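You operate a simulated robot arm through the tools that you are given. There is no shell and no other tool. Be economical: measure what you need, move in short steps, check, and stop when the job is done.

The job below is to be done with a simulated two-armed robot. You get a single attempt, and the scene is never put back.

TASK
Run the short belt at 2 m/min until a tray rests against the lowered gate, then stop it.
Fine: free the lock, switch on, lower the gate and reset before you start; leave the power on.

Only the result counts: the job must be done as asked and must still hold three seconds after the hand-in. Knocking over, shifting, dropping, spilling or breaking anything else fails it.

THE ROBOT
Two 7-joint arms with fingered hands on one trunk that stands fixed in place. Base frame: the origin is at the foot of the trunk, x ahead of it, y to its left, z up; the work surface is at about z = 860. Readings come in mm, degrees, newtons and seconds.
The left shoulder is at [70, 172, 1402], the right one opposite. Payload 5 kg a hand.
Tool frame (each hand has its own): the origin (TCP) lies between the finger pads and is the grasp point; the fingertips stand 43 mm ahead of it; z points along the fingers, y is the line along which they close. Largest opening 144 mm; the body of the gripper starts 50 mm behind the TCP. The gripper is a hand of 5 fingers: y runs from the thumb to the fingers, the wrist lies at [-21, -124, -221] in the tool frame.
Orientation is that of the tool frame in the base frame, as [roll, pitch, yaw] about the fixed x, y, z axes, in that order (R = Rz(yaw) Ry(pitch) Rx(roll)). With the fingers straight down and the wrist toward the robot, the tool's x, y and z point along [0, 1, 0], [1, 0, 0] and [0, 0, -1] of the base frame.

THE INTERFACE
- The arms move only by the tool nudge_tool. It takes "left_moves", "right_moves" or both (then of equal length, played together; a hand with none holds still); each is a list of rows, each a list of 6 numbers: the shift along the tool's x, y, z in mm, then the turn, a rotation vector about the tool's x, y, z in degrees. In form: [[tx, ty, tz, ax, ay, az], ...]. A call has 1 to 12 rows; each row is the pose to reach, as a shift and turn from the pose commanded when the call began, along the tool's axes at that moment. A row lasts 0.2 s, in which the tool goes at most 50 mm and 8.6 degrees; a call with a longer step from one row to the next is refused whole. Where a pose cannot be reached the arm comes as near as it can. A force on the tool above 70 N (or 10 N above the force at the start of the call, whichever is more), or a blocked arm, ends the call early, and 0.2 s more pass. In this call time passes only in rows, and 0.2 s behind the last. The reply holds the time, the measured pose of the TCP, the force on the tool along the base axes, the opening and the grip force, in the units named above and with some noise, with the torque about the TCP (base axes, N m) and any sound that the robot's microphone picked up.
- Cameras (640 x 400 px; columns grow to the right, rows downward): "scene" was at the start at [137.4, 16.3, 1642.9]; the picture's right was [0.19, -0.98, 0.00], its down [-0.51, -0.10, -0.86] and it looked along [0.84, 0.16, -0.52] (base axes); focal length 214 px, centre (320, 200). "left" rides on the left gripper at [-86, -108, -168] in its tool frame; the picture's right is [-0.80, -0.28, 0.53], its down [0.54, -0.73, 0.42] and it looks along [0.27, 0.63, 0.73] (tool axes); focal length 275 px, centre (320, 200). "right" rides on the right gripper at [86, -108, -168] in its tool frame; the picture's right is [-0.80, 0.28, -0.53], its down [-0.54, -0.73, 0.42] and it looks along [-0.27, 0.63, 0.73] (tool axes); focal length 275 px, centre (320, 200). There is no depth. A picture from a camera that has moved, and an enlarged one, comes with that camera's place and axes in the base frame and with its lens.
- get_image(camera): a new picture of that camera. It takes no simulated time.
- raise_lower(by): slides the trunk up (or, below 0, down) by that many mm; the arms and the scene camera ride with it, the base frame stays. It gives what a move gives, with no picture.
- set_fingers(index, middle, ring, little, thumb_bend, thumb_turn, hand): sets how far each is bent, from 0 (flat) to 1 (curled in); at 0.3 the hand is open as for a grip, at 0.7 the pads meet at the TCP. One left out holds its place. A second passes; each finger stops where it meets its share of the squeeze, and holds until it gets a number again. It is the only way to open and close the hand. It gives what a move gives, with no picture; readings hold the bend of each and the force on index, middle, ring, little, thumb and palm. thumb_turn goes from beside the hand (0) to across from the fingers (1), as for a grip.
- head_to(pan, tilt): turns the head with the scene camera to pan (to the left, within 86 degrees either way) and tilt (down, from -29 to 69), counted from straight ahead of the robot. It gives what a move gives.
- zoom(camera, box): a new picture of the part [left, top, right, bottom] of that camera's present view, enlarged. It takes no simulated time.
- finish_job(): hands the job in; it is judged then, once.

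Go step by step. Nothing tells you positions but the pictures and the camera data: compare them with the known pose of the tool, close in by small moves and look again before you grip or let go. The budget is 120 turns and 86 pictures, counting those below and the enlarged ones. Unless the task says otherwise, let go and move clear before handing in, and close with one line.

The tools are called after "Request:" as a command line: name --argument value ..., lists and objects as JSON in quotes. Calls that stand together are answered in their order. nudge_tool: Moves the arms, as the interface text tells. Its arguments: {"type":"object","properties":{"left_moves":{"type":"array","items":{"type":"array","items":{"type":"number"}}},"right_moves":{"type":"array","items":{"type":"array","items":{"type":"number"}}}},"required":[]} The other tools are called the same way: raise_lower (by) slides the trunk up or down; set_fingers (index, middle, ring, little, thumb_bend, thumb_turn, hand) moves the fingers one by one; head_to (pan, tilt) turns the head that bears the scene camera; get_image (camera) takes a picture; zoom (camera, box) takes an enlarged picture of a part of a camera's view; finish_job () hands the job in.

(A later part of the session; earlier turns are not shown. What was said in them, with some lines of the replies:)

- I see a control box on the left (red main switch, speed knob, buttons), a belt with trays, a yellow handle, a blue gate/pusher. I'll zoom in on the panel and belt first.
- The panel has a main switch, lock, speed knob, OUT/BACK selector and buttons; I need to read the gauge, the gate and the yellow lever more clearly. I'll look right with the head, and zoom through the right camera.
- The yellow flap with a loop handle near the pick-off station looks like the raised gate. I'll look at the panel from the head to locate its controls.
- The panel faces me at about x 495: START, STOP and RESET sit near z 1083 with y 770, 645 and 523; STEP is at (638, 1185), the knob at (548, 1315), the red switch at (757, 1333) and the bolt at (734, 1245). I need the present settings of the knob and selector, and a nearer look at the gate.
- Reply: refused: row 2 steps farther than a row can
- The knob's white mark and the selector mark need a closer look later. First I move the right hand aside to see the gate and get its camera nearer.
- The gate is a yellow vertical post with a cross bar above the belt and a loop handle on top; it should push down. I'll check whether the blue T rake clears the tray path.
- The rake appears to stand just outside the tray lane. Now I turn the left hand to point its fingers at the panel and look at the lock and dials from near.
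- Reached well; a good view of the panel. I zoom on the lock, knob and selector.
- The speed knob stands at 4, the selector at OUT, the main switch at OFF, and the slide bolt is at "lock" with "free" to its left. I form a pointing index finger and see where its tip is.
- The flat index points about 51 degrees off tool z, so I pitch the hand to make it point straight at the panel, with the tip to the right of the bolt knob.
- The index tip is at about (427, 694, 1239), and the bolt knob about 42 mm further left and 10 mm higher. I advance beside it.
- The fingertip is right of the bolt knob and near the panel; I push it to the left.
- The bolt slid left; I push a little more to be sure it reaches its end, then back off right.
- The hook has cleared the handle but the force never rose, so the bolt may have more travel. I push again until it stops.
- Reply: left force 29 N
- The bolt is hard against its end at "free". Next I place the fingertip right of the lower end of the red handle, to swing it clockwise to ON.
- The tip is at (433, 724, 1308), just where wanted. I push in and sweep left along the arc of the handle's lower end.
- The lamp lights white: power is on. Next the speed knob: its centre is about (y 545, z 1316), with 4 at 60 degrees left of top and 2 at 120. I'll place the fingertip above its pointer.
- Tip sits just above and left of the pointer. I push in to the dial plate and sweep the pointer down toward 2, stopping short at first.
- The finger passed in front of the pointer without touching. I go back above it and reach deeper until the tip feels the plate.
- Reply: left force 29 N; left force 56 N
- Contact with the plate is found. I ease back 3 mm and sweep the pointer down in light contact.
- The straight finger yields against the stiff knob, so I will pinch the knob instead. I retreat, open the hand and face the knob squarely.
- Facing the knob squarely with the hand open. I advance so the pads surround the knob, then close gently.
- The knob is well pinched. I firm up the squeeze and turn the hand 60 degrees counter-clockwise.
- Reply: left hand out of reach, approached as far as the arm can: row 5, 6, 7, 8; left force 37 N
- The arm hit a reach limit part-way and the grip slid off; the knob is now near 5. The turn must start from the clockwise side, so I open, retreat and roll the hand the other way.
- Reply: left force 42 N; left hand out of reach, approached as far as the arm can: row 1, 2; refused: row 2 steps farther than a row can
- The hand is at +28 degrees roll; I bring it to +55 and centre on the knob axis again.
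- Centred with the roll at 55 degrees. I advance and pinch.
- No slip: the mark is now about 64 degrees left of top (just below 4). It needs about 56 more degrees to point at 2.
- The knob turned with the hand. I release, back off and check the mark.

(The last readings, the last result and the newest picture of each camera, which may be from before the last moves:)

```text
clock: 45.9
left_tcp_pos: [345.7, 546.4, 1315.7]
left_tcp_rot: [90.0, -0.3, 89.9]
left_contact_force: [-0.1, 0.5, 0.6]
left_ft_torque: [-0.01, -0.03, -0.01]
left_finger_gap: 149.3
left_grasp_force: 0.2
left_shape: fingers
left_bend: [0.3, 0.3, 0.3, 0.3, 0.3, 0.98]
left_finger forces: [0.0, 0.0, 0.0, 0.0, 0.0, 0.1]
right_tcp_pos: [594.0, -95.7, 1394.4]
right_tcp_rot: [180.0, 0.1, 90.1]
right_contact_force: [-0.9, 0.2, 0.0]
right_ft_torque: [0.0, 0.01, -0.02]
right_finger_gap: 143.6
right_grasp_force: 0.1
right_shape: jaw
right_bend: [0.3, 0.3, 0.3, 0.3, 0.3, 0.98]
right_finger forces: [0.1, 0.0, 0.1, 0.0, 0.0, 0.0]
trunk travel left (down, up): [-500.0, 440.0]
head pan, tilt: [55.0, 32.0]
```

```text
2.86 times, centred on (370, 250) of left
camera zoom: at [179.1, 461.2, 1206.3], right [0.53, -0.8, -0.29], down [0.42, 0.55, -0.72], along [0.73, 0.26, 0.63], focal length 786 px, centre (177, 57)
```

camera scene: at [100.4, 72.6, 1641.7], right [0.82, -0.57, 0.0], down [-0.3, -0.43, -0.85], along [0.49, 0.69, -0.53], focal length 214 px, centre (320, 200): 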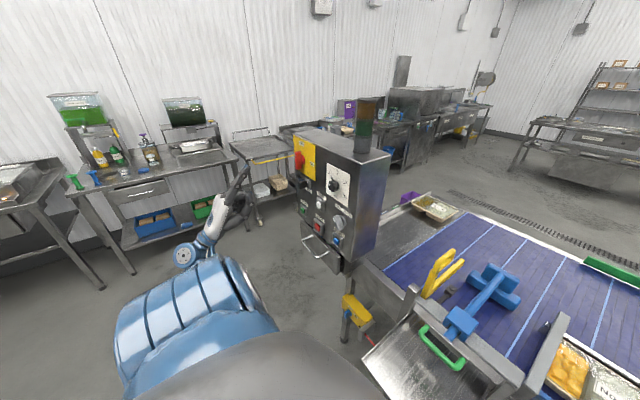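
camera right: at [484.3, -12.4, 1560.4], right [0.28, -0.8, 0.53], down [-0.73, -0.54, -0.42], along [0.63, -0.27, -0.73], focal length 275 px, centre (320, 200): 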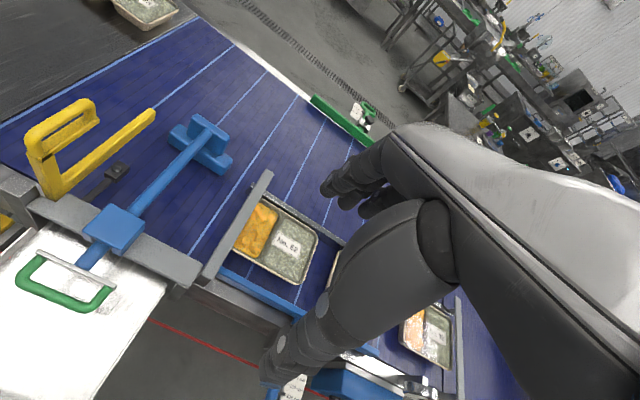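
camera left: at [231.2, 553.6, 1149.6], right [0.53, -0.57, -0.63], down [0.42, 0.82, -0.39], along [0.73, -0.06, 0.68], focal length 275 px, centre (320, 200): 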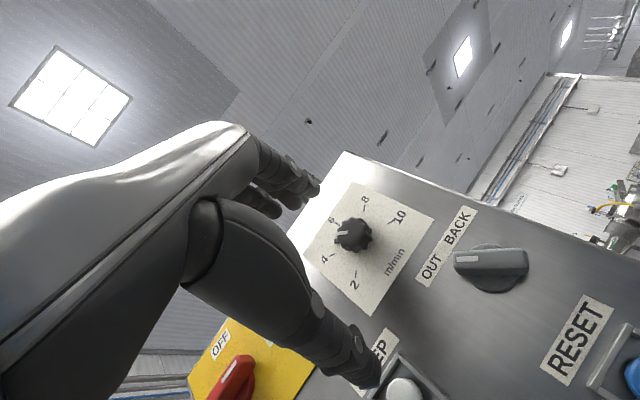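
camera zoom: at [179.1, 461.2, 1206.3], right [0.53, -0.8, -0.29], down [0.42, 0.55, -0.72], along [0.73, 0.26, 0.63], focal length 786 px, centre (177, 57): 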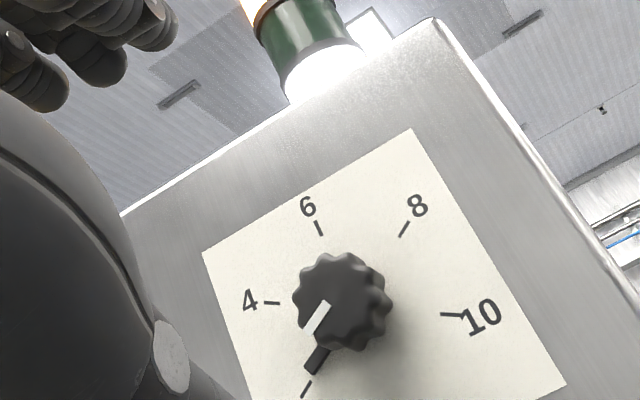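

The pointer lies exactly on 2. Now the gate: I bring the right hand with closed fingers above the yellow loop handle.

Request:
set_fingers --hand "right" --index 0.7 --middle 0.7 --ring 0.7 --little 0.7 --thumb_bend 0.7

Request:
nudge_tool --right_moves '[[38.7, 17.9, 19.2, 0, 0, 0], [77.4, 35.8, 38.4, 0, 0, 0], [116, 53.7, 57.6, 0, 0, 0], [154.7, 71.6, 76.8, 0, 0, 0], [193.4, 89.5, 96, 0, 0, 0], [232, 107.4, 115.2, 0, 0, 0], [270.7, 125.3, 134.4, 0, 0, 0], [309.4, 143.2, 153.6, 0, 0, 0], [348, 161, 173, 0, 0, 0]]'

Request:
head_to --pan 12 --tilt 38

Request:
zoom --camera "scene" --box '[220, 80, 420, 240]'

Request:
get_image --camera "right"

```text
clock: 46.9
left_tcp_pos: [344.3, 546.5, 1317.2]
left_tcp_rot: [90.0, -0.2, 90.0]
left_contact_force: [-0.6, -0.4, -1.0]
left_ft_torque: [-0.02, 0.01, -0.01]
left_finger_gap: 149.3
left_grasp_force: 0.1
left_shape: fingers
left_bend: [0.3, 0.3, 0.3, 0.3, 0.3, 0.98]
left_finger forces: [0.0, 0.0, 0.1, 0.1, 0.0, 0.0]
right_tcp_pos: [593.3, -96.3, 1393.4]
right_tcp_rot: [-180.0, -0.1, 90.0]
right_contact_force: [0.2, -0.7, 0.6]
right_ft_torque: [0.0, 0.0, -0.01]
right_finger_gap: 8.3
right_grasp_force: 0.1
right_shape: fingers
right_bend: [0.7, 0.7, 0.7, 0.7, 0.7, 0.98]
right_finger forces: [0.0, 0.0, 0.1, 0.1, 0.1, 0.0]
trunk travel left (down, up): [-500.0, 440.0]
head pan, tilt: [55.0, 32.0]
```

```text
clock: 48.9
left_tcp_pos: [344.8, 547.6, 1315.2]
left_tcp_rot: [90.0, 0.0, 89.9]
left_contact_force: [0.8, 0.1, -0.1]
left_ft_torque: [-0.04, -0.01, -0.05]
left_finger_gap: 149.2
left_grasp_force: 0.0
left_shape: fingers
left_bend: [0.3, 0.3, 0.3, 0.3, 0.3, 0.98]
left_finger forces: [0.1, 0.0, 0.0, 0.0, 0.0, 0.0]
right_tcp_pos: [753.9, 254.6, 1217.3]
right_tcp_rot: [-180.0, 0.1, 89.9]
right_contact_force: [-0.4, 0.8, -0.1]
right_ft_torque: [-0.08, 0.05, -0.01]
right_finger_gap: 8.1
right_grasp_force: 0.0
right_shape: fingers
right_bend: [0.7, 0.7, 0.7, 0.7, 0.7, 0.98]
right_finger forces: [0.1, 0.0, 0.0, 0.0, 0.0, 0.1]
trunk travel left (down, up): [-500.0, 440.0]
head pan, tilt: [55.0, 32.0]
```

```text
clock: 50.0
left_tcp_pos: [346.5, 545.9, 1315.9]
left_tcp_rot: [90.0, -0.2, 90.0]
left_contact_force: [-0.2, 0.8, 0.5]
left_ft_torque: [0.0, -0.04, 0.01]
left_finger_gap: 149.2
left_grasp_force: 0.0
left_shape: fingers
left_bend: [0.3, 0.3, 0.3, 0.3, 0.3, 0.98]
left_finger forces: [0.1, 0.1, 0.1, 0.0, 0.0, 0.1]
right_tcp_pos: [754.9, 251.5, 1219.1]
right_tcp_rot: [-179.9, 0.0, 90.0]
right_contact_force: [-0.1, 1.1, 0.6]
right_ft_torque: [-0.02, 0.04, 0.02]
right_finger_gap: 8.3
right_grasp_force: 0.0
right_shape: fingers
right_bend: [0.7, 0.7, 0.7, 0.7, 0.7, 0.98]
right_finger forces: [0.1, 0.0, 0.1, 0.1, 0.1, 0.0]
trunk travel left (down, up): [-500.0, 440.0]
head pan, tilt: [12.0, 38.0]
```

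```text
2.50 times, centred on (320, 160) of scene
camera zoom: at [133.5, 17.9, 1632.5], right [0.21, -0.98, 0.0], down [-0.6, -0.13, -0.79], along [0.77, 0.16, -0.62], focal length 536 px, centre (320, 300)
```

zoom: 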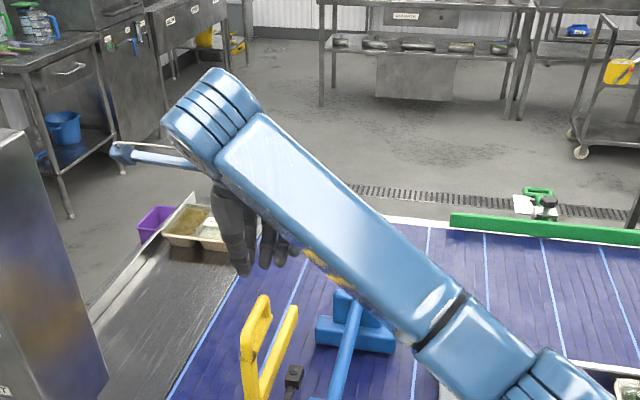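

```text
24 pictures are left
camera right: at [644.1, 340.2, 1385.8], right [0.28, -0.8, 0.53], down [-0.73, -0.54, -0.42], along [0.63, -0.27, -0.73], focal length 275 px, centre (320, 200)
```

right: 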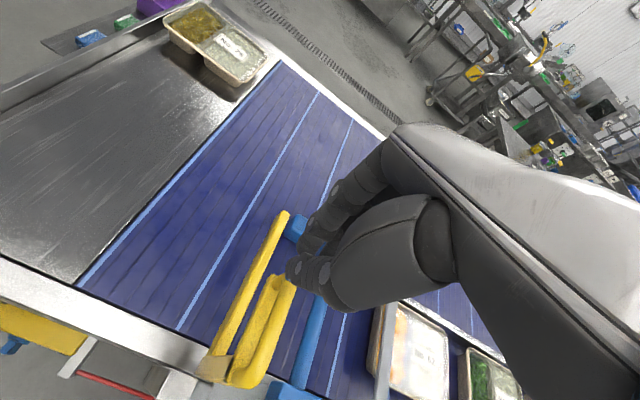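

The loop handle spans x 667 to 760 at y 241 with its top near z 1108. I shift back over its middle and press down stepwise.

Request:
nudge_tool --right_moves '[[0, -45, 10, 0, 0, 0], [0, -52, 45, 0, 0, 0], [0, -52, 60, 0, 0, 0], [0, -52, 70, 0, 0, 0], [0, -52, 80, 0, 0, 0]]'

Request:
get_image --camera "right"

```text
clock: 51.1
left_tcp_pos: [345.8, 545.7, 1315.8]
left_tcp_rot: [90.0, -0.2, 90.1]
left_contact_force: [-0.1, -1.1, -0.5]
left_ft_torque: [0.01, 0.02, 0.0]
left_finger_gap: 149.3
left_grasp_force: 0.0
left_shape: fingers
left_bend: [0.3, 0.3, 0.3, 0.3, 0.3, 0.98]
left_finger forces: [0.0, 0.0, 0.0, 0.0, 0.1, 0.1]
right_tcp_pos: [702.4, 251.9, 1139.8]
right_tcp_rot: [-180.0, 0.2, 90.0]
right_contact_force: [0.4, 0.1, 0.5]
right_ft_torque: [0.01, -0.01, 0.01]
right_finger_gap: 7.8
right_grasp_force: 0.0
right_shape: fingers
right_bend: [0.7, 0.7, 0.7, 0.7, 0.7, 0.98]
right_finger forces: [0.0, 0.0, 0.1, 0.0, 0.0, 0.1]
trunk travel left (down, up): [-500.0, 440.0]
head pan, tilt: [12.0, 38.0]
```

```text
23 pictures are left
camera right: at [592.3, 339.2, 1306.0], right [0.28, -0.8, 0.53], down [-0.73, -0.54, -0.42], along [0.63, -0.27, -0.73], focal length 275 px, centre (320, 200)
```

right: 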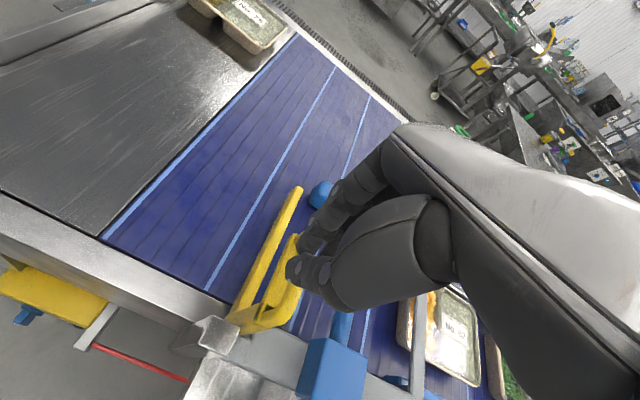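

No contact yet, so I check with the head camera where the fingertips are relative to the loop.

Request:
zoom --camera "scene" --box '[260, 140, 380, 240]'

Request:
zoom --camera "right" --box '[200, 160, 360, 360]'

```text
4.00 times, centred on (320, 190) of scene
camera zoom: at [133.6, 17.3, 1632.5], right [0.21, -0.98, 0.0], down [-0.6, -0.13, -0.79], along [0.77, 0.16, -0.62], focal length 858 px, centre (320, 240)
```

zoom: 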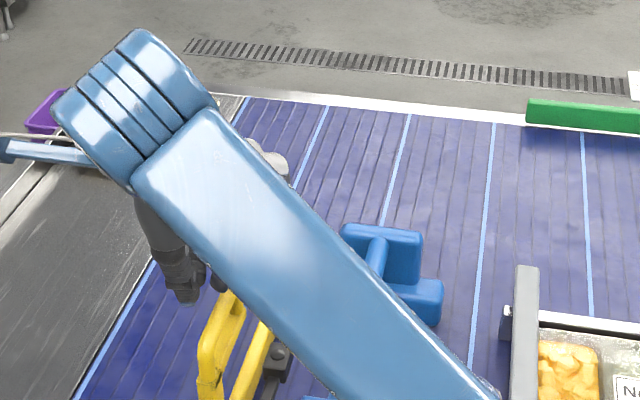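

```text
2.00 times, centred on (280, 260) of right
camera zoom: at [592.3, 339.2, 1306.0], right [0.28, -0.8, 0.53], down [-0.73, -0.54, -0.42], along [0.63, -0.27, -0.73], focal length 551 px, centre (400, 80)
```

zoom: 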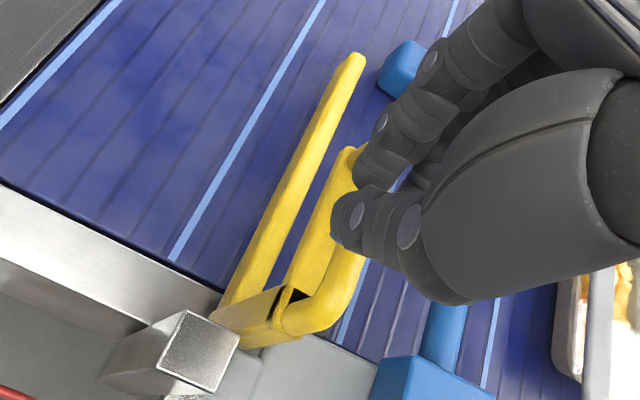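

Comparing the views, the gate has already dropped about 80 mm: its bar tip went from z 976 to about 890, just over the belt. I press lightly down to make sure it is seated.

Request:
nudge_tool --right_moves '[[-12, 0, 10, 0, 0, 0], [-12, 0, 20, 0, 0, 0], [-12, 0, 30, 0, 0, 0], [-12, 0, 40, 0, 0, 0]]'

Request:
zoom --camera "right" --box '[200, 140, 360, 340]'

```text
clock: 52.1
left_tcp_pos: [337.1, 544.2, 1320.4]
left_tcp_rot: [89.7, -0.3, 90.1]
left_contact_force: [-0.4, 0.0, -0.1]
left_ft_torque: [0.02, -0.02, -0.01]
left_finger_gap: 149.0
left_grasp_force: 0.1
left_shape: fingers
left_bend: [0.3, 0.3, 0.3, 0.3, 0.3, 0.98]
left_finger forces: [0.0, 0.1, 0.1, 0.1, 0.0, 0.0]
right_tcp_pos: [695.4, 242.1, 1113.2]
right_tcp_rot: [178.9, -0.6, 90.1]
right_contact_force: [-12.3, 3.0, 67.2]
right_ft_torque: [0.1, 1.08, -0.01]
right_finger_gap: 3.9
right_grasp_force: 35.2
right_shape: fingers
right_bend: [0.7, 0.7, 0.7, 0.7, 0.71, 0.98]
right_finger forces: [4.1, 0.1, 0.0, 0.0, 66.3, 0.0]
trunk travel left (down, up): [-500.0, 440.0]
head pan, tilt: [12.0, 38.0]
```

```text
2.00 times, centred on (280, 240) of right
camera zoom: at [583.0, 327.3, 1278.9], right [0.28, -0.8, 0.53], down [-0.72, -0.54, -0.44], along [0.64, -0.26, -0.72], focal length 551 px, centre (400, 120)
```

zoom: 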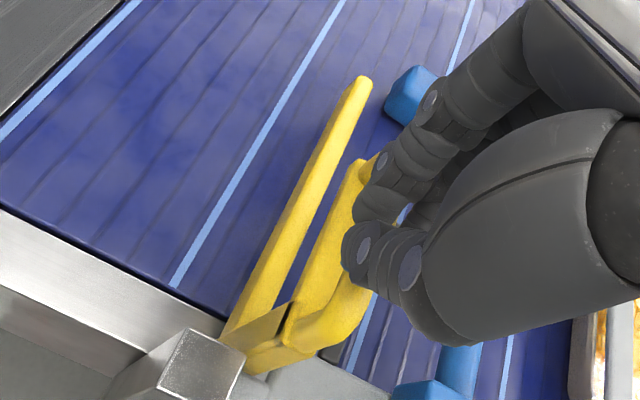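

The loop now resists 67 N with its top at about z 1070, some 60 mm lower than before, so the gate is seated down. I lift the right hand clear and point the left index again.

Request:
nudge_tool --right_moves '[[0, 0, -30, 0, 0, 0], [0, 0, -75, 0, 0, 0], [-30, -5, -110, 0, 0, 0], [-70, -15, -130, 0, 0, 0], [-110, -25, -150, 0, 0, 0], [-152, -35, -170, 0, 0, 0], [-195, -45, -185, 0, 0, 0], [-240, -55, -195, 0, 0, 0], [-285, -70, -200, 0, 0, 0], [-330, -80, -205, 0, 0, 0], [-370, -100, -205, 0, 0, 0]]'

Request:
set_fingers --hand "left" --index 0 --middle 1 --ring 1 --little 1 --thumb_bend 1

Request:
head_to --pan 28 --tilt 35

Request:
get_image --camera "scene"

```text
clock: 54.4
left_tcp_pos: [345.7, 544.4, 1317.1]
left_tcp_rot: [90.0, -0.2, 89.7]
left_contact_force: [-0.3, -1.1, 0.1]
left_ft_torque: [0.02, 0.02, 0.02]
left_finger_gap: 149.3
left_grasp_force: 0.0
left_shape: fingers
left_bend: [0.3, 0.3, 0.3, 0.3, 0.3, 0.98]
left_finger forces: [0.0, 0.0, 0.0, 0.0, 0.0, 0.0]
right_tcp_pos: [702.3, -137.6, 1209.5]
right_tcp_rot: [178.0, 6.6, 85.3]
right_contact_force: [0.3, 0.1, -0.3]
right_ft_torque: [-0.03, 0.01, 0.0]
right_finger_gap: 7.6
right_grasp_force: 0.0
right_shape: fingers
right_bend: [0.7, 0.7, 0.7, 0.7, 0.7, 0.98]
right_finger forces: [0.0, 0.0, 0.1, 0.1, 0.1, 0.1]
right hand out of reach, approached as far as the arm can: row 4, 5, 6, 7, 8, 9, 10
trunk travel left (down, up): [-500.0, 440.0]
head pan, tilt: [12.0, 38.0]
stopped in row 10 (right hand): the arm was blocked; the commanded pose is now the measured one
```

```text
clock: 55.4
left_tcp_pos: [345.1, 545.2, 1315.6]
left_tcp_rot: [90.0, -0.2, 90.0]
left_contact_force: [0.4, -1.0, 0.2]
left_ft_torque: [-0.01, 0.02, 0.02]
left_finger_gap: 69.1
left_grasp_force: 0.1
left_shape: fingers
left_bend: [0.0, 0.93, 1.0, 1.0, 1.0, 1.0]
left_finger forces: [0.1, 0.1, 0.0, 0.1, 0.1, 0.1]
right_tcp_pos: [702.3, -136.7, 1208.9]
right_tcp_rot: [178.0, 6.6, 85.4]
right_contact_force: [-0.5, 0.2, -0.1]
right_ft_torque: [0.02, -0.02, -0.01]
right_finger_gap: 7.4
right_grasp_force: 0.0
right_shape: fingers
right_bend: [0.7, 0.7, 0.7, 0.7, 0.7, 0.98]
right_finger forces: [0.0, 0.0, 0.1, 0.0, 0.1, 0.1]
trunk travel left (down, up): [-500.0, 440.0]
head pan, tilt: [12.0, 38.0]
```

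```text
clock: 56.1
left_tcp_pos: [344.6, 547.5, 1314.4]
left_tcp_rot: [90.0, -0.1, 90.1]
left_contact_force: [0.9, 0.0, -0.5]
left_ft_torque: [0.02, -0.02, -0.01]
left_finger_gap: 70.3
left_grasp_force: 0.0
left_shape: fingers
left_bend: [0.0, 1.0, 1.0, 1.0, 1.0, 1.0]
left_finger forces: [0.0, 0.0, 0.0, 0.0, 0.0, 0.0]
right_tcp_pos: [702.5, -136.4, 1208.4]
right_tcp_rot: [177.9, 6.7, 85.4]
right_contact_force: [0.6, -0.4, 0.2]
right_ft_torque: [-0.04, 0.0, -0.01]
right_finger_gap: 7.5
right_grasp_force: 0.0
right_shape: fingers
right_bend: [0.7, 0.7, 0.7, 0.7, 0.7, 0.98]
right_finger forces: [0.1, 0.0, 0.0, 0.0, 0.0, 0.0]
trunk travel left (down, up): [-500.0, 440.0]
head pan, tilt: [28.0, 35.0]
```

```text
19 pictures are left
camera scene: at [126.7, 40.7, 1637.0], right [0.47, -0.88, 0.0], down [-0.51, -0.27, -0.82], along [0.72, 0.38, -0.57], focal length 214 px, centre (320, 200)
```

scene: 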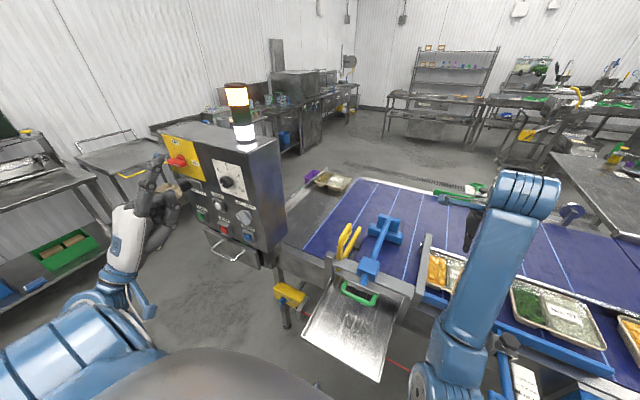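

Amber and white lamps are lit; the gate is down. Now I bring the left index in front of the RESET button.

Request:
nudge_tool --left_moves '[[-1, -30, -15, 5, 0, 0], [-2, -70, -25, 11, 0, 0], [-3, -110, -30, 17, 0, 0], [-5, -150, -30, 23, 0, 0], [-6, -190, -30, 30, 0, 0], [-7, -230, -30, 37, 0, 0], [-8, -275, -30, 44, 0, 0], [-8, -320, -30, 50.4, 0, 0]]'

Request:
head_to --pan 42 --tilt 38

Request:
zoom --camera "scene" --box '[230, 150, 350, 240]'

Request:
zoom --camera "left" --box '[200, 60, 420, 240]'

```text
clock: 57.9
left_tcp_pos: [313.5, 534.5, 997.5]
left_tcp_rot: [140.6, -0.1, 90.0]
left_contact_force: [-0.4, -0.9, 0.4]
left_ft_torque: [0.05, 0.02, 0.07]
left_finger_gap: 70.2
left_grasp_force: 0.0
left_shape: fingers
left_bend: [0.0, 1.0, 1.0, 1.0, 1.0, 1.0]
left_finger forces: [0.0, 0.0, 0.1, 0.0, 0.0, 0.1]
right_tcp_pos: [701.6, -139.7, 1208.9]
right_tcp_rot: [178.0, 6.5, 85.3]
right_contact_force: [0.0, -0.6, -0.4]
right_ft_torque: [0.08, 0.0, 0.05]
right_finger_gap: 7.4
right_grasp_force: 0.1
right_shape: fingers
right_bend: [0.7, 0.7, 0.7, 0.7, 0.7, 0.98]
right_finger forces: [0.0, 0.1, 0.0, 0.0, 0.0, 0.0]
trunk travel left (down, up): [-500.0, 440.0]
head pan, tilt: [28.0, 35.0]
```

```text
clock: 58.7
left_tcp_pos: [314.4, 540.7, 997.2]
left_tcp_rot: [140.3, -0.1, 90.0]
left_contact_force: [-0.3, -1.0, 0.2]
left_ft_torque: [-0.02, 0.0, -0.02]
left_finger_gap: 70.4
left_grasp_force: 0.1
left_shape: fingers
left_bend: [0.0, 1.0, 1.0, 1.0, 1.0, 1.0]
left_finger forces: [0.1, 0.0, 0.0, 0.0, 0.1, 0.0]
right_tcp_pos: [702.0, -136.6, 1208.3]
right_tcp_rot: [178.0, 6.7, 85.5]
right_contact_force: [0.4, 0.6, 0.6]
right_ft_torque: [-0.01, 0.0, 0.0]
right_finger_gap: 7.5
right_grasp_force: 0.1
right_shape: fingers
right_bend: [0.7, 0.7, 0.7, 0.7, 0.7, 0.98]
right_finger forces: [0.0, 0.0, 0.0, 0.1, 0.0, 0.1]
trunk travel left (down, up): [-500.0, 440.0]
head pan, tilt: [42.0, 38.0]
```

```text
4.44 times, centred on (290, 195) of scene
camera zoom: at [113.2, 57.8, 1632.5], right [0.67, -0.74, 0.0], down [-0.46, -0.41, -0.79], along [0.59, 0.53, -0.62], focal length 953 px, centre (453, 222)
```

zoom: 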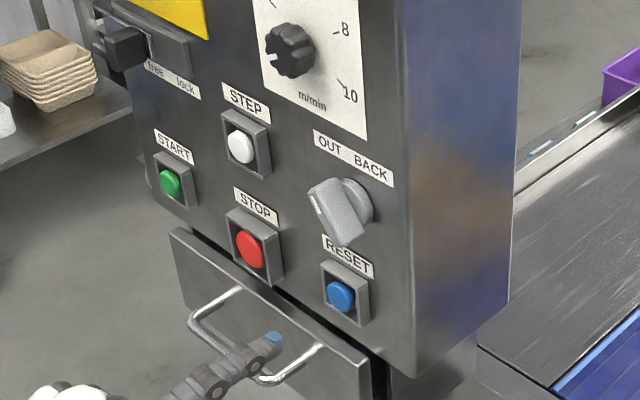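

```text
2.22 times, centred on (310, 150) of left
camera zoom: at [125.7, 453.9, 1055.6], right [0.12, -0.79, -0.59], down [-0.29, 0.54, -0.79], along [0.95, 0.27, -0.16], focal length 612 px, centre (342, 311)
```

zoom: 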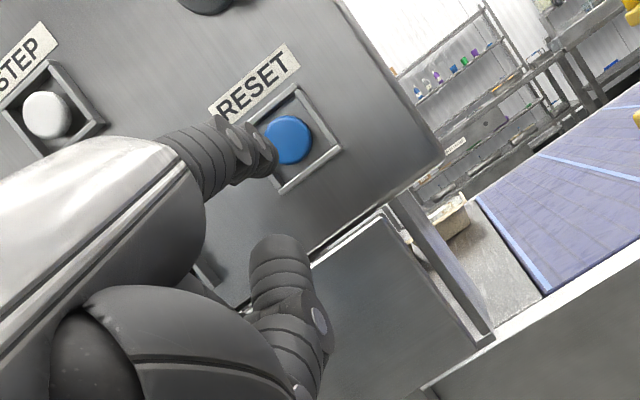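

RESET is at about (490, 522, 1093) and the tip about 65 mm in front, 6 mm low. I press in and back out.

Request:
nudge_tool --left_moves '[[-1, 27, 14.5, 0, 0, 0], [-1, 50.1, 33.6, 0, 0, 0], [-1, 54, 36.8, 0, 0, 0], [-1, 57.8, 40, 0, 0, 0], [-1, 60.9, 42.5, 0, 0, 0]]'

Request:
zoom --camera "scene" --box '[230, 100, 350, 240]'

```text
clock: 59.9
left_tcp_pos: [380.7, 539.0, 1002.4]
left_tcp_rot: [140.2, -0.1, 90.1]
left_contact_force: [-59.5, 0.4, -4.1]
left_ft_torque: [0.07, -5.45, -1.04]
left_finger_gap: 69.8
left_grasp_force: 29.5
left_shape: fingers
left_bend: [0.0, 1.0, 1.0, 1.0, 1.0, 1.0]
left_finger forces: [59.1, 0.1, 0.0, 0.1, 0.0, 0.0]
right_tcp_pos: [695.4, -134.9, 1212.7]
right_tcp_rot: [177.6, 6.7, 85.3]
right_contact_force: [0.0, 0.7, 0.4]
right_ft_torque: [-0.02, -0.01, -0.03]
right_finger_gap: 7.5
right_grasp_force: 0.1
right_shape: fingers
right_bend: [0.7, 0.7, 0.7, 0.7, 0.7, 0.98]
right_finger forces: [0.1, 0.0, 0.0, 0.0, 0.0, 0.0]
trunk travel left (down, up): [-500.0, 440.0]
head pan, tilt: [42.0, 38.0]
heard: click
```

```text
2.86 times, centred on (290, 170) of scene
camera zoom: at [102.3, 58.2, 1633.1], right [0.67, -0.74, 0.0], down [-0.45, -0.41, -0.79], along [0.59, 0.53, -0.61], focal length 613 px, centre (406, 286)
```

zoom: 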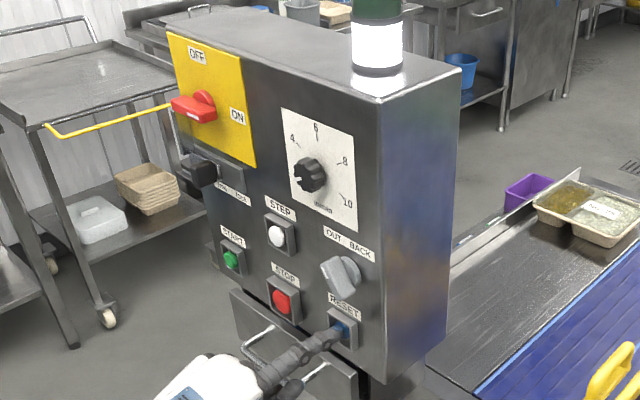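

A click was heard. I back off and carry the fingertip over in front of START, then check lamps and alignment.

Request:
nudge_tool --left_moves '[[0, -25, -20, 0, 0, 0], [0, -46.3, -38.2, 0, 0, 0], [48, -47, -37, 0, 0, 0], [97, -47, -37, 0, 0, 0], [146, -48, -36, 0, 0, 0], [195, -48.8, -35.1, 0, 0, 0], [244, -48.8, -35.1, 0, 0, 0]]'

Request:
head_to --pan 32 --tilt 35

Request:
get_image --camera "scene"

Request:
zoom --camera "left" --box '[200, 60, 420, 240]'

```text
clock: 61.5
left_tcp_pos: [329.8, 784.3, 996.8]
left_tcp_rot: [140.5, -0.1, 90.1]
left_contact_force: [-0.2, 0.0, -0.4]
left_ft_torque: [-0.04, -0.07, -0.05]
left_finger_gap: 70.4
left_grasp_force: 0.1
left_shape: fingers
left_bend: [0.0, 1.0, 1.0, 1.0, 1.0, 1.0]
left_finger forces: [0.0, 0.0, 0.0, 0.0, 0.1, 0.1]
right_tcp_pos: [702.6, -134.7, 1208.4]
right_tcp_rot: [178.1, 6.8, 85.4]
right_contact_force: [-0.4, 0.3, 0.0]
right_ft_torque: [-0.02, -0.02, 0.01]
right_finger_gap: 7.4
right_grasp_force: 0.0
right_shape: fingers
right_bend: [0.7, 0.7, 0.7, 0.7, 0.7, 0.98]
right_finger forces: [0.0, 0.1, 0.0, 0.0, 0.0, 0.0]
trunk travel left (down, up): [-500.0, 440.0]
head pan, tilt: [42.0, 38.0]
```

```text
clock: 62.2
left_tcp_pos: [328.8, 783.2, 998.3]
left_tcp_rot: [140.4, -0.2, 90.1]
left_contact_force: [-0.4, -0.1, 0.3]
left_ft_torque: [0.03, 0.0, 0.04]
left_finger_gap: 70.4
left_grasp_force: 0.2
left_shape: fingers
left_bend: [0.0, 1.0, 1.0, 1.0, 1.0, 1.0]
left_finger forces: [0.0, 0.1, 0.0, 0.1, 0.0, 0.0]
right_tcp_pos: [700.9, -135.7, 1208.4]
right_tcp_rot: [178.0, 6.6, 85.3]
right_contact_force: [0.2, 0.6, -0.5]
right_ft_torque: [0.02, -0.02, 0.0]
right_finger_gap: 7.3
right_grasp_force: 0.0
right_shape: fingers
right_bend: [0.7, 0.7, 0.7, 0.7, 0.7, 0.98]
right_finger forces: [0.0, 0.0, 0.0, 0.0, 0.0, 0.0]
trunk travel left (down, up): [-500.0, 440.0]
head pan, tilt: [32.0, 35.0]
```

```text
15 pictures are left
camera scene: at [123.1, 45.8, 1637.1], right [0.53, -0.85, 0.0], down [-0.49, -0.3, -0.82], along [0.69, 0.43, -0.57], focal length 214 px, centre (320, 200)
```

scene: 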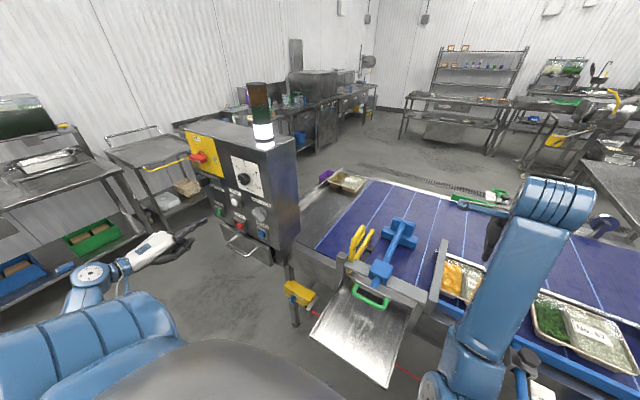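

```text
2.22 times, centred on (310, 150) of left
camera zoom: at [140.4, 696.2, 1057.6], right [0.12, -0.79, -0.6], down [-0.29, 0.55, -0.79], along [0.95, 0.27, -0.16], focal length 612 px, centre (342, 311)
```

zoom: 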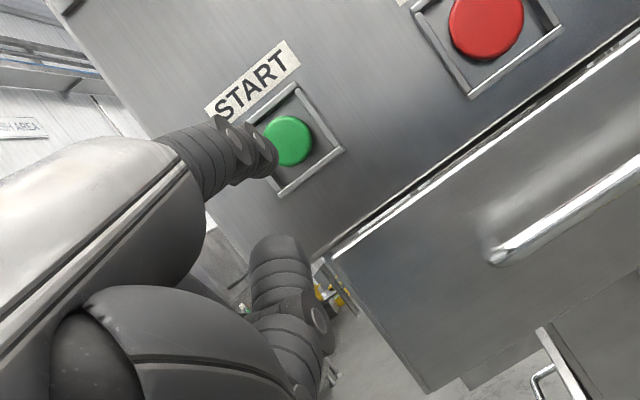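

Amber is off after the reset, and START is aligned like RESET was. I press START, back out and move over to STOP in one go.

Request:
nudge_tool --left_moves '[[0, 25, 18, 0, 0, 0], [0, 37.2, 25.6, 0, 0, 0], [0, 43, 30, 0, 0, 0], [0, 47.3, 33.9, 0, 0, 0], [0, 18, 13, 0, 0, 0], [-40, 15, 20, 0, 0, 0], [-80, 13, 23, 0, 0, 0], [-119, 12.9, 23.6, 0, 0, 0]]'

Request:
get_image --camera "scene"

Request:
zoom --camera "left" --box '[200, 60, 420, 240]'

```text
clock: 64.0
left_tcp_pos: [354.3, 661.1, 989.8]
left_tcp_rot: [140.3, -0.3, 89.9]
left_contact_force: [1.1, 0.7, -0.2]
left_ft_torque: [0.03, 0.02, 0.0]
left_finger_gap: 70.3
left_grasp_force: 0.1
left_shape: fingers
left_bend: [0.0, 1.0, 1.0, 1.0, 1.0, 1.0]
left_finger forces: [0.0, 0.0, 0.0, 0.0, 0.0, 0.0]
right_tcp_pos: [703.0, -137.3, 1208.6]
right_tcp_rot: [177.9, 6.6, 85.4]
right_contact_force: [-0.2, -0.3, -0.2]
right_ft_torque: [0.05, 0.0, 0.01]
right_finger_gap: 7.4
right_grasp_force: 0.0
right_shape: fingers
right_bend: [0.7, 0.7, 0.7, 0.7, 0.7, 0.98]
right_finger forces: [0.0, 0.0, 0.0, 0.0, 0.0, 0.1]
trunk travel left (down, up): [-500.0, 440.0]
head pan, tilt: [32.0, 35.0]
heard: click
```

```text
13 pictures are left
camera scene: at [123.1, 44.3, 1637.2], right [0.53, -0.85, 0.0], down [-0.49, -0.3, -0.82], along [0.69, 0.43, -0.57], focal length 214 px, centre (320, 200)
```

scene: 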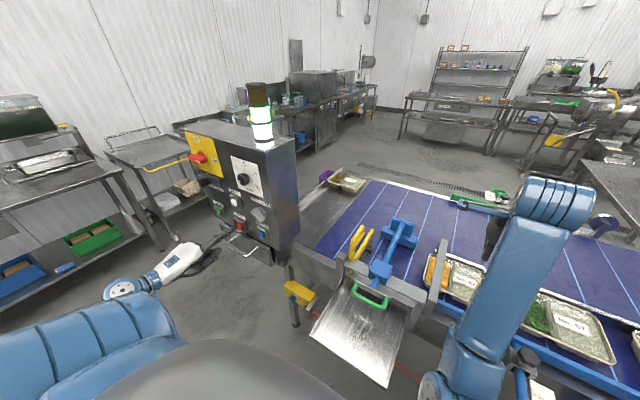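

```text
2.22 times, centred on (310, 150) of left
camera zoom: at [165.3, 575.4, 1048.5], right [0.12, -0.79, -0.6], down [-0.29, 0.55, -0.79], along [0.95, 0.27, -0.16], focal length 612 px, centre (342, 311)
```

zoom: 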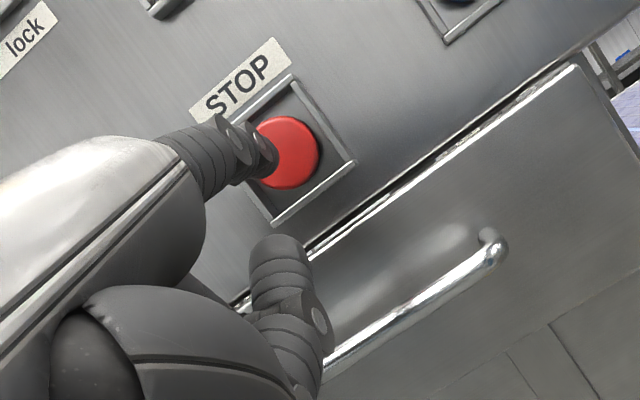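

Green lamp on: the belt runs and the trays move toward the gate; the finger is in line with STOP. About 300 mm at 33 mm/s means roughly 9 s, so I wait and watch.

Request:
nudge_tool --left_moves '[[0, 0, 0, 0, 0, 0], [0, 0, 0, 0, 0, 0], [0, 0, 0, 0, 0, 0], [0, 0, 0, 0, 0, 0], [0, 0, 0, 0, 0, 0], [0, 0, 0, 0, 0, 0], [0, 0, 0, 0, 0, 0], [0, 0, 0, 0, 0, 0], [0, 0, 0, 0, 0, 0], [0, 0, 0, 0, 0, 0], [0, 0, 0, 0, 0, 0], [0, 0, 0, 0, 0, 0]]'

Request:
zoom --camera "scene" --box '[310, 190, 490, 310]'

```text
clock: 66.6
left_tcp_pos: [353.1, 661.8, 988.0]
left_tcp_rot: [140.4, -0.2, 89.9]
left_contact_force: [-0.8, 0.3, -0.2]
left_ft_torque: [0.01, 0.0, 0.0]
left_finger_gap: 70.2
left_grasp_force: 0.0
left_shape: fingers
left_bend: [0.0, 1.0, 1.0, 1.0, 1.0, 1.0]
left_finger forces: [0.0, 0.1, 0.0, 0.0, 0.0, 0.1]
right_tcp_pos: [702.8, -136.1, 1208.0]
right_tcp_rot: [178.1, 6.6, 85.2]
right_contact_force: [-0.7, 0.0, 0.0]
right_ft_torque: [0.0, 0.02, 0.03]
right_finger_gap: 7.4
right_grasp_force: 0.0
right_shape: fingers
right_bend: [0.7, 0.7, 0.7, 0.7, 0.7, 0.98]
right_finger forces: [0.1, 0.0, 0.0, 0.0, 0.1, 0.1]
trunk travel left (down, up): [-500.0, 440.0]
head pan, tilt: [32.0, 35.0]
```

```text
3.33 times, centred on (400, 250) of scene
camera zoom: at [123.6, 46.1, 1637.1], right [0.53, -0.85, 0.0], down [-0.49, -0.3, -0.82], along [0.69, 0.43, -0.57], focal length 715 px, centre (53, 33)
```

zoom: 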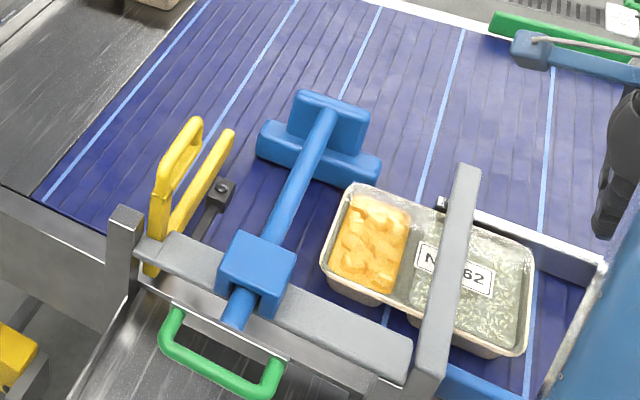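

The tray is passing just clear of the rake. I keep waiting in shorter steps.

Request:
nudge_tool --left_moves '[[0, 0, 0, 0, 0, 0], [0, 0, 0, 0, 0, 0], [0, 0, 0, 0, 0, 0], [0, 0, 0, 0, 0, 0], [0, 0, 0, 0, 0, 0], [0, 0, 0, 0, 0, 0], [0, 0, 0, 0, 0, 0], [0, 0, 0, 0, 0, 0], [0, 0, 0, 0, 0, 0]]'

Request:
zoom --camera "scene" --box '[310, 190, 490, 310]'

```text
clock: 68.6
left_tcp_pos: [355.0, 662.9, 987.8]
left_tcp_rot: [140.4, -0.2, 89.9]
left_contact_force: [0.0, -0.6, 0.2]
left_ft_torque: [0.02, 0.0, -0.03]
left_finger_gap: 70.3
left_grasp_force: 0.1
left_shape: fingers
left_bend: [0.0, 1.0, 1.0, 1.0, 1.0, 1.0]
left_finger forces: [0.1, 0.0, 0.0, 0.0, 0.0, 0.0]
right_tcp_pos: [703.1, -135.9, 1208.5]
right_tcp_rot: [178.1, 6.7, 85.3]
right_contact_force: [0.5, -0.2, 0.1]
right_ft_torque: [0.03, 0.0, 0.02]
right_finger_gap: 7.5
right_grasp_force: 0.0
right_shape: fingers
right_bend: [0.7, 0.7, 0.7, 0.7, 0.7, 0.98]
right_finger forces: [0.0, 0.0, 0.0, 0.0, 0.0, 0.0]
trunk travel left (down, up): [-500.0, 440.0]
head pan, tilt: [32.0, 35.0]
```

```text
3.33 times, centred on (400, 250) of scene
camera zoom: at [123.6, 46.1, 1637.1], right [0.53, -0.85, 0.0], down [-0.49, -0.3, -0.82], along [0.69, 0.43, -0.57], focal length 715 px, centre (53, 33)
```

zoom: 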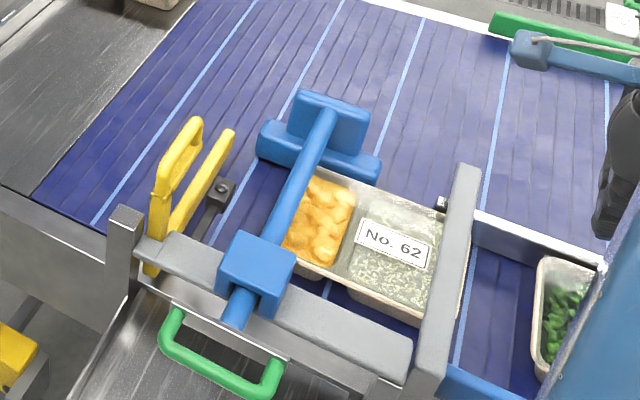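

The tray passes the rake cleanly; about 100 mm to go. I wait further.

Request:
nudge_tool --left_moves '[[0, 0, 0, 0, 0, 0], [0, 0, 0, 0, 0, 0], [0, 0, 0, 0, 0, 0], [0, 0, 0, 0, 0, 0], [0, 0, 0, 0, 0, 0], [0, 0, 0, 0, 0, 0], [0, 0, 0, 0, 0, 0], [0, 0, 0, 0, 0, 0], [0, 0, 0, 0, 0, 0], [0, 0, 0, 0, 0, 0]]'

Request:
zoom --camera "scene" --box '[310, 190, 490, 310]'

```text
clock: 70.8
left_tcp_pos: [355.0, 663.3, 988.9]
left_tcp_rot: [140.3, -0.2, 89.9]
left_contact_force: [0.4, 0.1, -0.3]
left_ft_torque: [-0.02, 0.0, 0.01]
left_finger_gap: 70.2
left_grasp_force: 0.0
left_shape: fingers
left_bend: [0.0, 1.0, 1.0, 1.0, 1.0, 1.0]
left_finger forces: [0.0, 0.1, 0.0, 0.0, 0.0, 0.0]
right_tcp_pos: [703.2, -136.2, 1207.8]
right_tcp_rot: [178.0, 6.7, 85.4]
right_contact_force: [-0.1, -0.3, 0.2]
right_ft_torque: [-0.03, 0.01, -0.03]
right_finger_gap: 7.7
right_grasp_force: 0.0
right_shape: fingers
right_bend: [0.7, 0.7, 0.7, 0.7, 0.7, 0.98]
right_finger forces: [0.1, 0.0, 0.1, 0.0, 0.1, 0.0]
trunk travel left (down, up): [-500.0, 440.0]
head pan, tilt: [32.0, 35.0]
```

```text
3.33 times, centred on (400, 250) of scene
camera zoom: at [123.6, 46.1, 1637.1], right [0.53, -0.85, 0.0], down [-0.49, -0.3, -0.82], along [0.69, 0.43, -0.57], focal length 715 px, centre (53, 33)
```

zoom: 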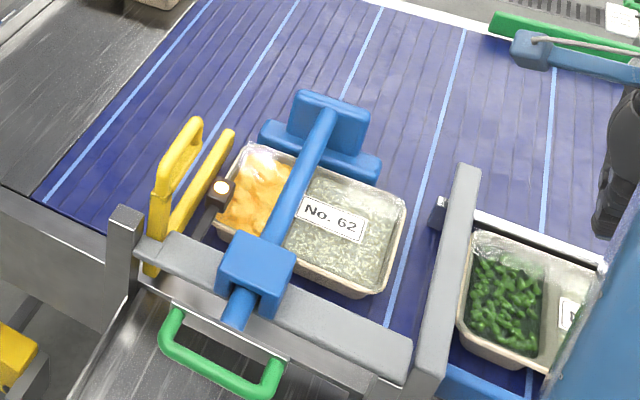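

The sensor lamp came on and the tray is a few centimetres from the gate. One more short wait.

Request:
nudge_tool --left_moves '[[0, 0, 0, 0, 0, 0], [0, 0, 0, 0, 0, 0], [0, 0, 0, 0, 0, 0]]'

Request:
zoom --camera "scene" --box '[330, 210, 430, 280]'

```text
clock: 71.6
left_tcp_pos: [354.6, 662.9, 988.9]
left_tcp_rot: [140.4, -0.3, 90.0]
left_contact_force: [-0.1, 0.1, -0.4]
left_ft_torque: [-0.01, -0.02, -0.04]
left_finger_gap: 70.1
left_grasp_force: 0.0
left_shape: fingers
left_bend: [0.0, 1.0, 1.0, 1.0, 1.0, 1.0]
left_finger forces: [0.1, 0.0, 0.0, 0.0, 0.1, 0.0]
right_tcp_pos: [702.9, -135.7, 1209.2]
right_tcp_rot: [178.0, 6.5, 85.4]
right_contact_force: [0.2, 0.5, -0.3]
right_ft_torque: [0.0, 0.0, -0.01]
right_finger_gap: 7.4
right_grasp_force: 0.1
right_shape: fingers
right_bend: [0.7, 0.7, 0.7, 0.7, 0.7, 0.98]
right_finger forces: [0.0, 0.1, 0.0, 0.1, 0.0, 0.0]
trunk travel left (down, up): [-500.0, 440.0]
head pan, tilt: [32.0, 35.0]
```

```text
5.71 times, centred on (380, 245) of scene
camera zoom: at [123.6, 46.1, 1637.1], right [0.53, -0.85, 0.0], down [-0.49, -0.3, -0.82], along [0.69, 0.43, -0.57], focal length 1226 px, centre (-23, -57)
```

zoom: 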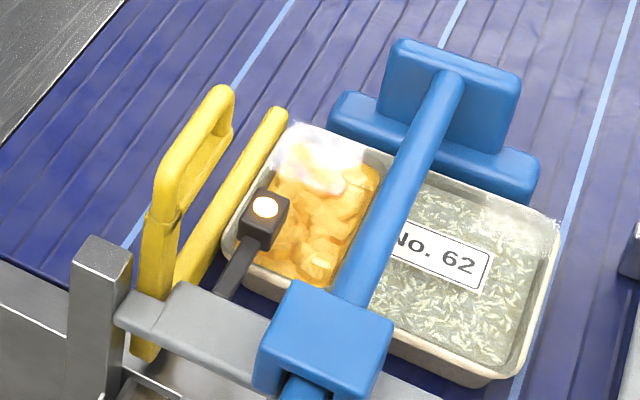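

The tray is about to touch the gate; I press STOP now.

Request:
nudge_tool --left_moves '[[0, 2, 1.5, 0, 0, 0], [0, 11.6, 9.6, 0, 0, 0], [0, 17, 14, 0, 0, 0], [0, 20.8, 17.2, 0, 0, 0], [0, 23.9, 19.7, 0, 0, 0]]'

Request:
get_image --camera "scene"

```text
clock: 72.8
left_tcp_pos: [379.8, 663.7, 989.5]
left_tcp_rot: [140.3, -0.1, 90.0]
left_contact_force: [-30.5, -0.9, -2.7]
left_ft_torque: [0.11, -2.76, -0.52]
left_finger_gap: 70.2
left_grasp_force: 15.1
left_shape: fingers
left_bend: [0.0, 1.0, 1.0, 1.0, 1.0, 1.0]
left_finger forces: [30.4, 0.0, 0.0, 0.0, 0.1, 0.1]
right_tcp_pos: [699.0, -135.3, 1211.7]
right_tcp_rot: [177.9, 6.7, 85.3]
right_contact_force: [-0.8, -0.2, 0.2]
right_ft_torque: [-0.03, 0.0, -0.02]
right_finger_gap: 7.4
right_grasp_force: 0.0
right_shape: fingers
right_bend: [0.7, 0.7, 0.7, 0.7, 0.7, 0.98]
right_finger forces: [0.0, 0.1, 0.1, 0.0, 0.0, 0.1]
trunk travel left (down, up): [-500.0, 440.0]
head pan, tilt: [32.0, 35.0]
heard: click
```

```text
7 pictures are left
camera scene: at [117.7, 46.5, 1637.4], right [0.53, -0.85, 0.0], down [-0.48, -0.31, -0.82], along [0.7, 0.44, -0.57], focal length 214 px, centre (320, 200)
```

scene: 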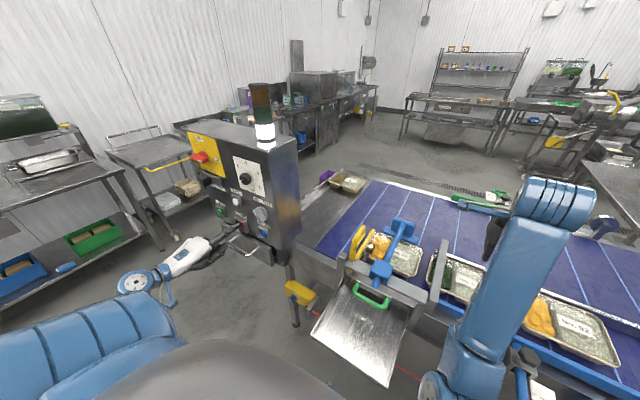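

The green lamp is out, so the belt has stopped with the white power lamp still on. I back the finger off and check tray against gate.

Request:
nudge_tool --left_moves '[[0, -25, -20, 0, 0, 0], [0, -55, -45, 0, 0, 0], [0, -90, -75, 0, 0, 0]]'

Request:
zoom --camera "scene" --box '[330, 210, 430, 280]'

Request:
zoom --camera "scene" --box '[180, 70, 320, 260]'

```text
clock: 73.6
left_tcp_pos: [267.8, 662.1, 989.3]
left_tcp_rot: [140.3, -0.3, 89.9]
left_contact_force: [-0.4, 0.2, 0.9]
left_ft_torque: [0.01, -0.01, -0.05]
left_finger_gap: 70.3
left_grasp_force: 0.0
left_shape: fingers
left_bend: [0.0, 1.0, 1.0, 1.0, 1.0, 1.0]
left_finger forces: [0.1, 0.0, 0.0, 0.1, 0.0, 0.0]
right_tcp_pos: [701.3, -137.1, 1209.8]
right_tcp_rot: [177.9, 6.6, 85.3]
right_contact_force: [-0.6, -0.4, -0.5]
right_ft_torque: [0.04, 0.01, -0.02]
right_finger_gap: 7.5
right_grasp_force: 0.2
right_shape: fingers
right_bend: [0.7, 0.7, 0.7, 0.7, 0.7, 0.98]
right_finger forces: [0.0, 0.1, 0.0, 0.0, 0.1, 0.1]
trunk travel left (down, up): [-500.0, 440.0]
head pan, tilt: [32.0, 35.0]
```

```text
5.71 times, centred on (380, 245) of scene
camera zoom: at [122.8, 45.6, 1637.1], right [0.53, -0.85, 0.0], down [-0.49, -0.3, -0.82], along [0.7, 0.43, -0.57], focal length 1226 px, centre (-23, -57)
```

zoom: 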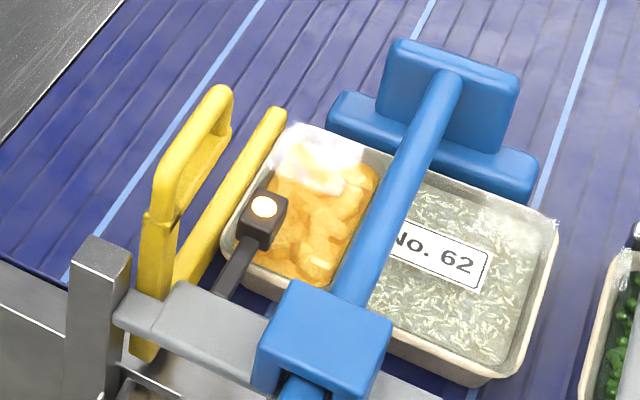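

```text
2.11 times, centred on (250, 165) of scene
camera zoom: at [122.8, 45.6, 1637.1], right [0.53, -0.85, 0.0], down [-0.49, -0.3, -0.82], along [0.7, 0.43, -0.57], focal length 452 px, centre (467, 274)
```

zoom: 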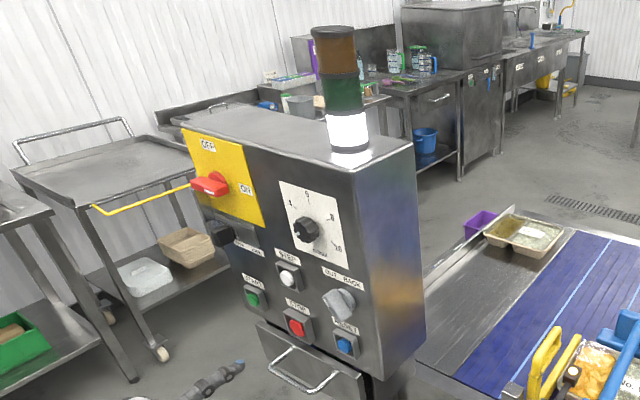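

The tray stayed put while the belt stripes moved on beneath it, so it rests against the lowered gate. The belt is stopped, power is on and both hands are clear, so I hand in.

Request:
finish_job

```text
The job is handed in.
```

The belt ran at 2 m/min until tray No. 62 rested against the lowered gate, then I stopped it and left the power on.
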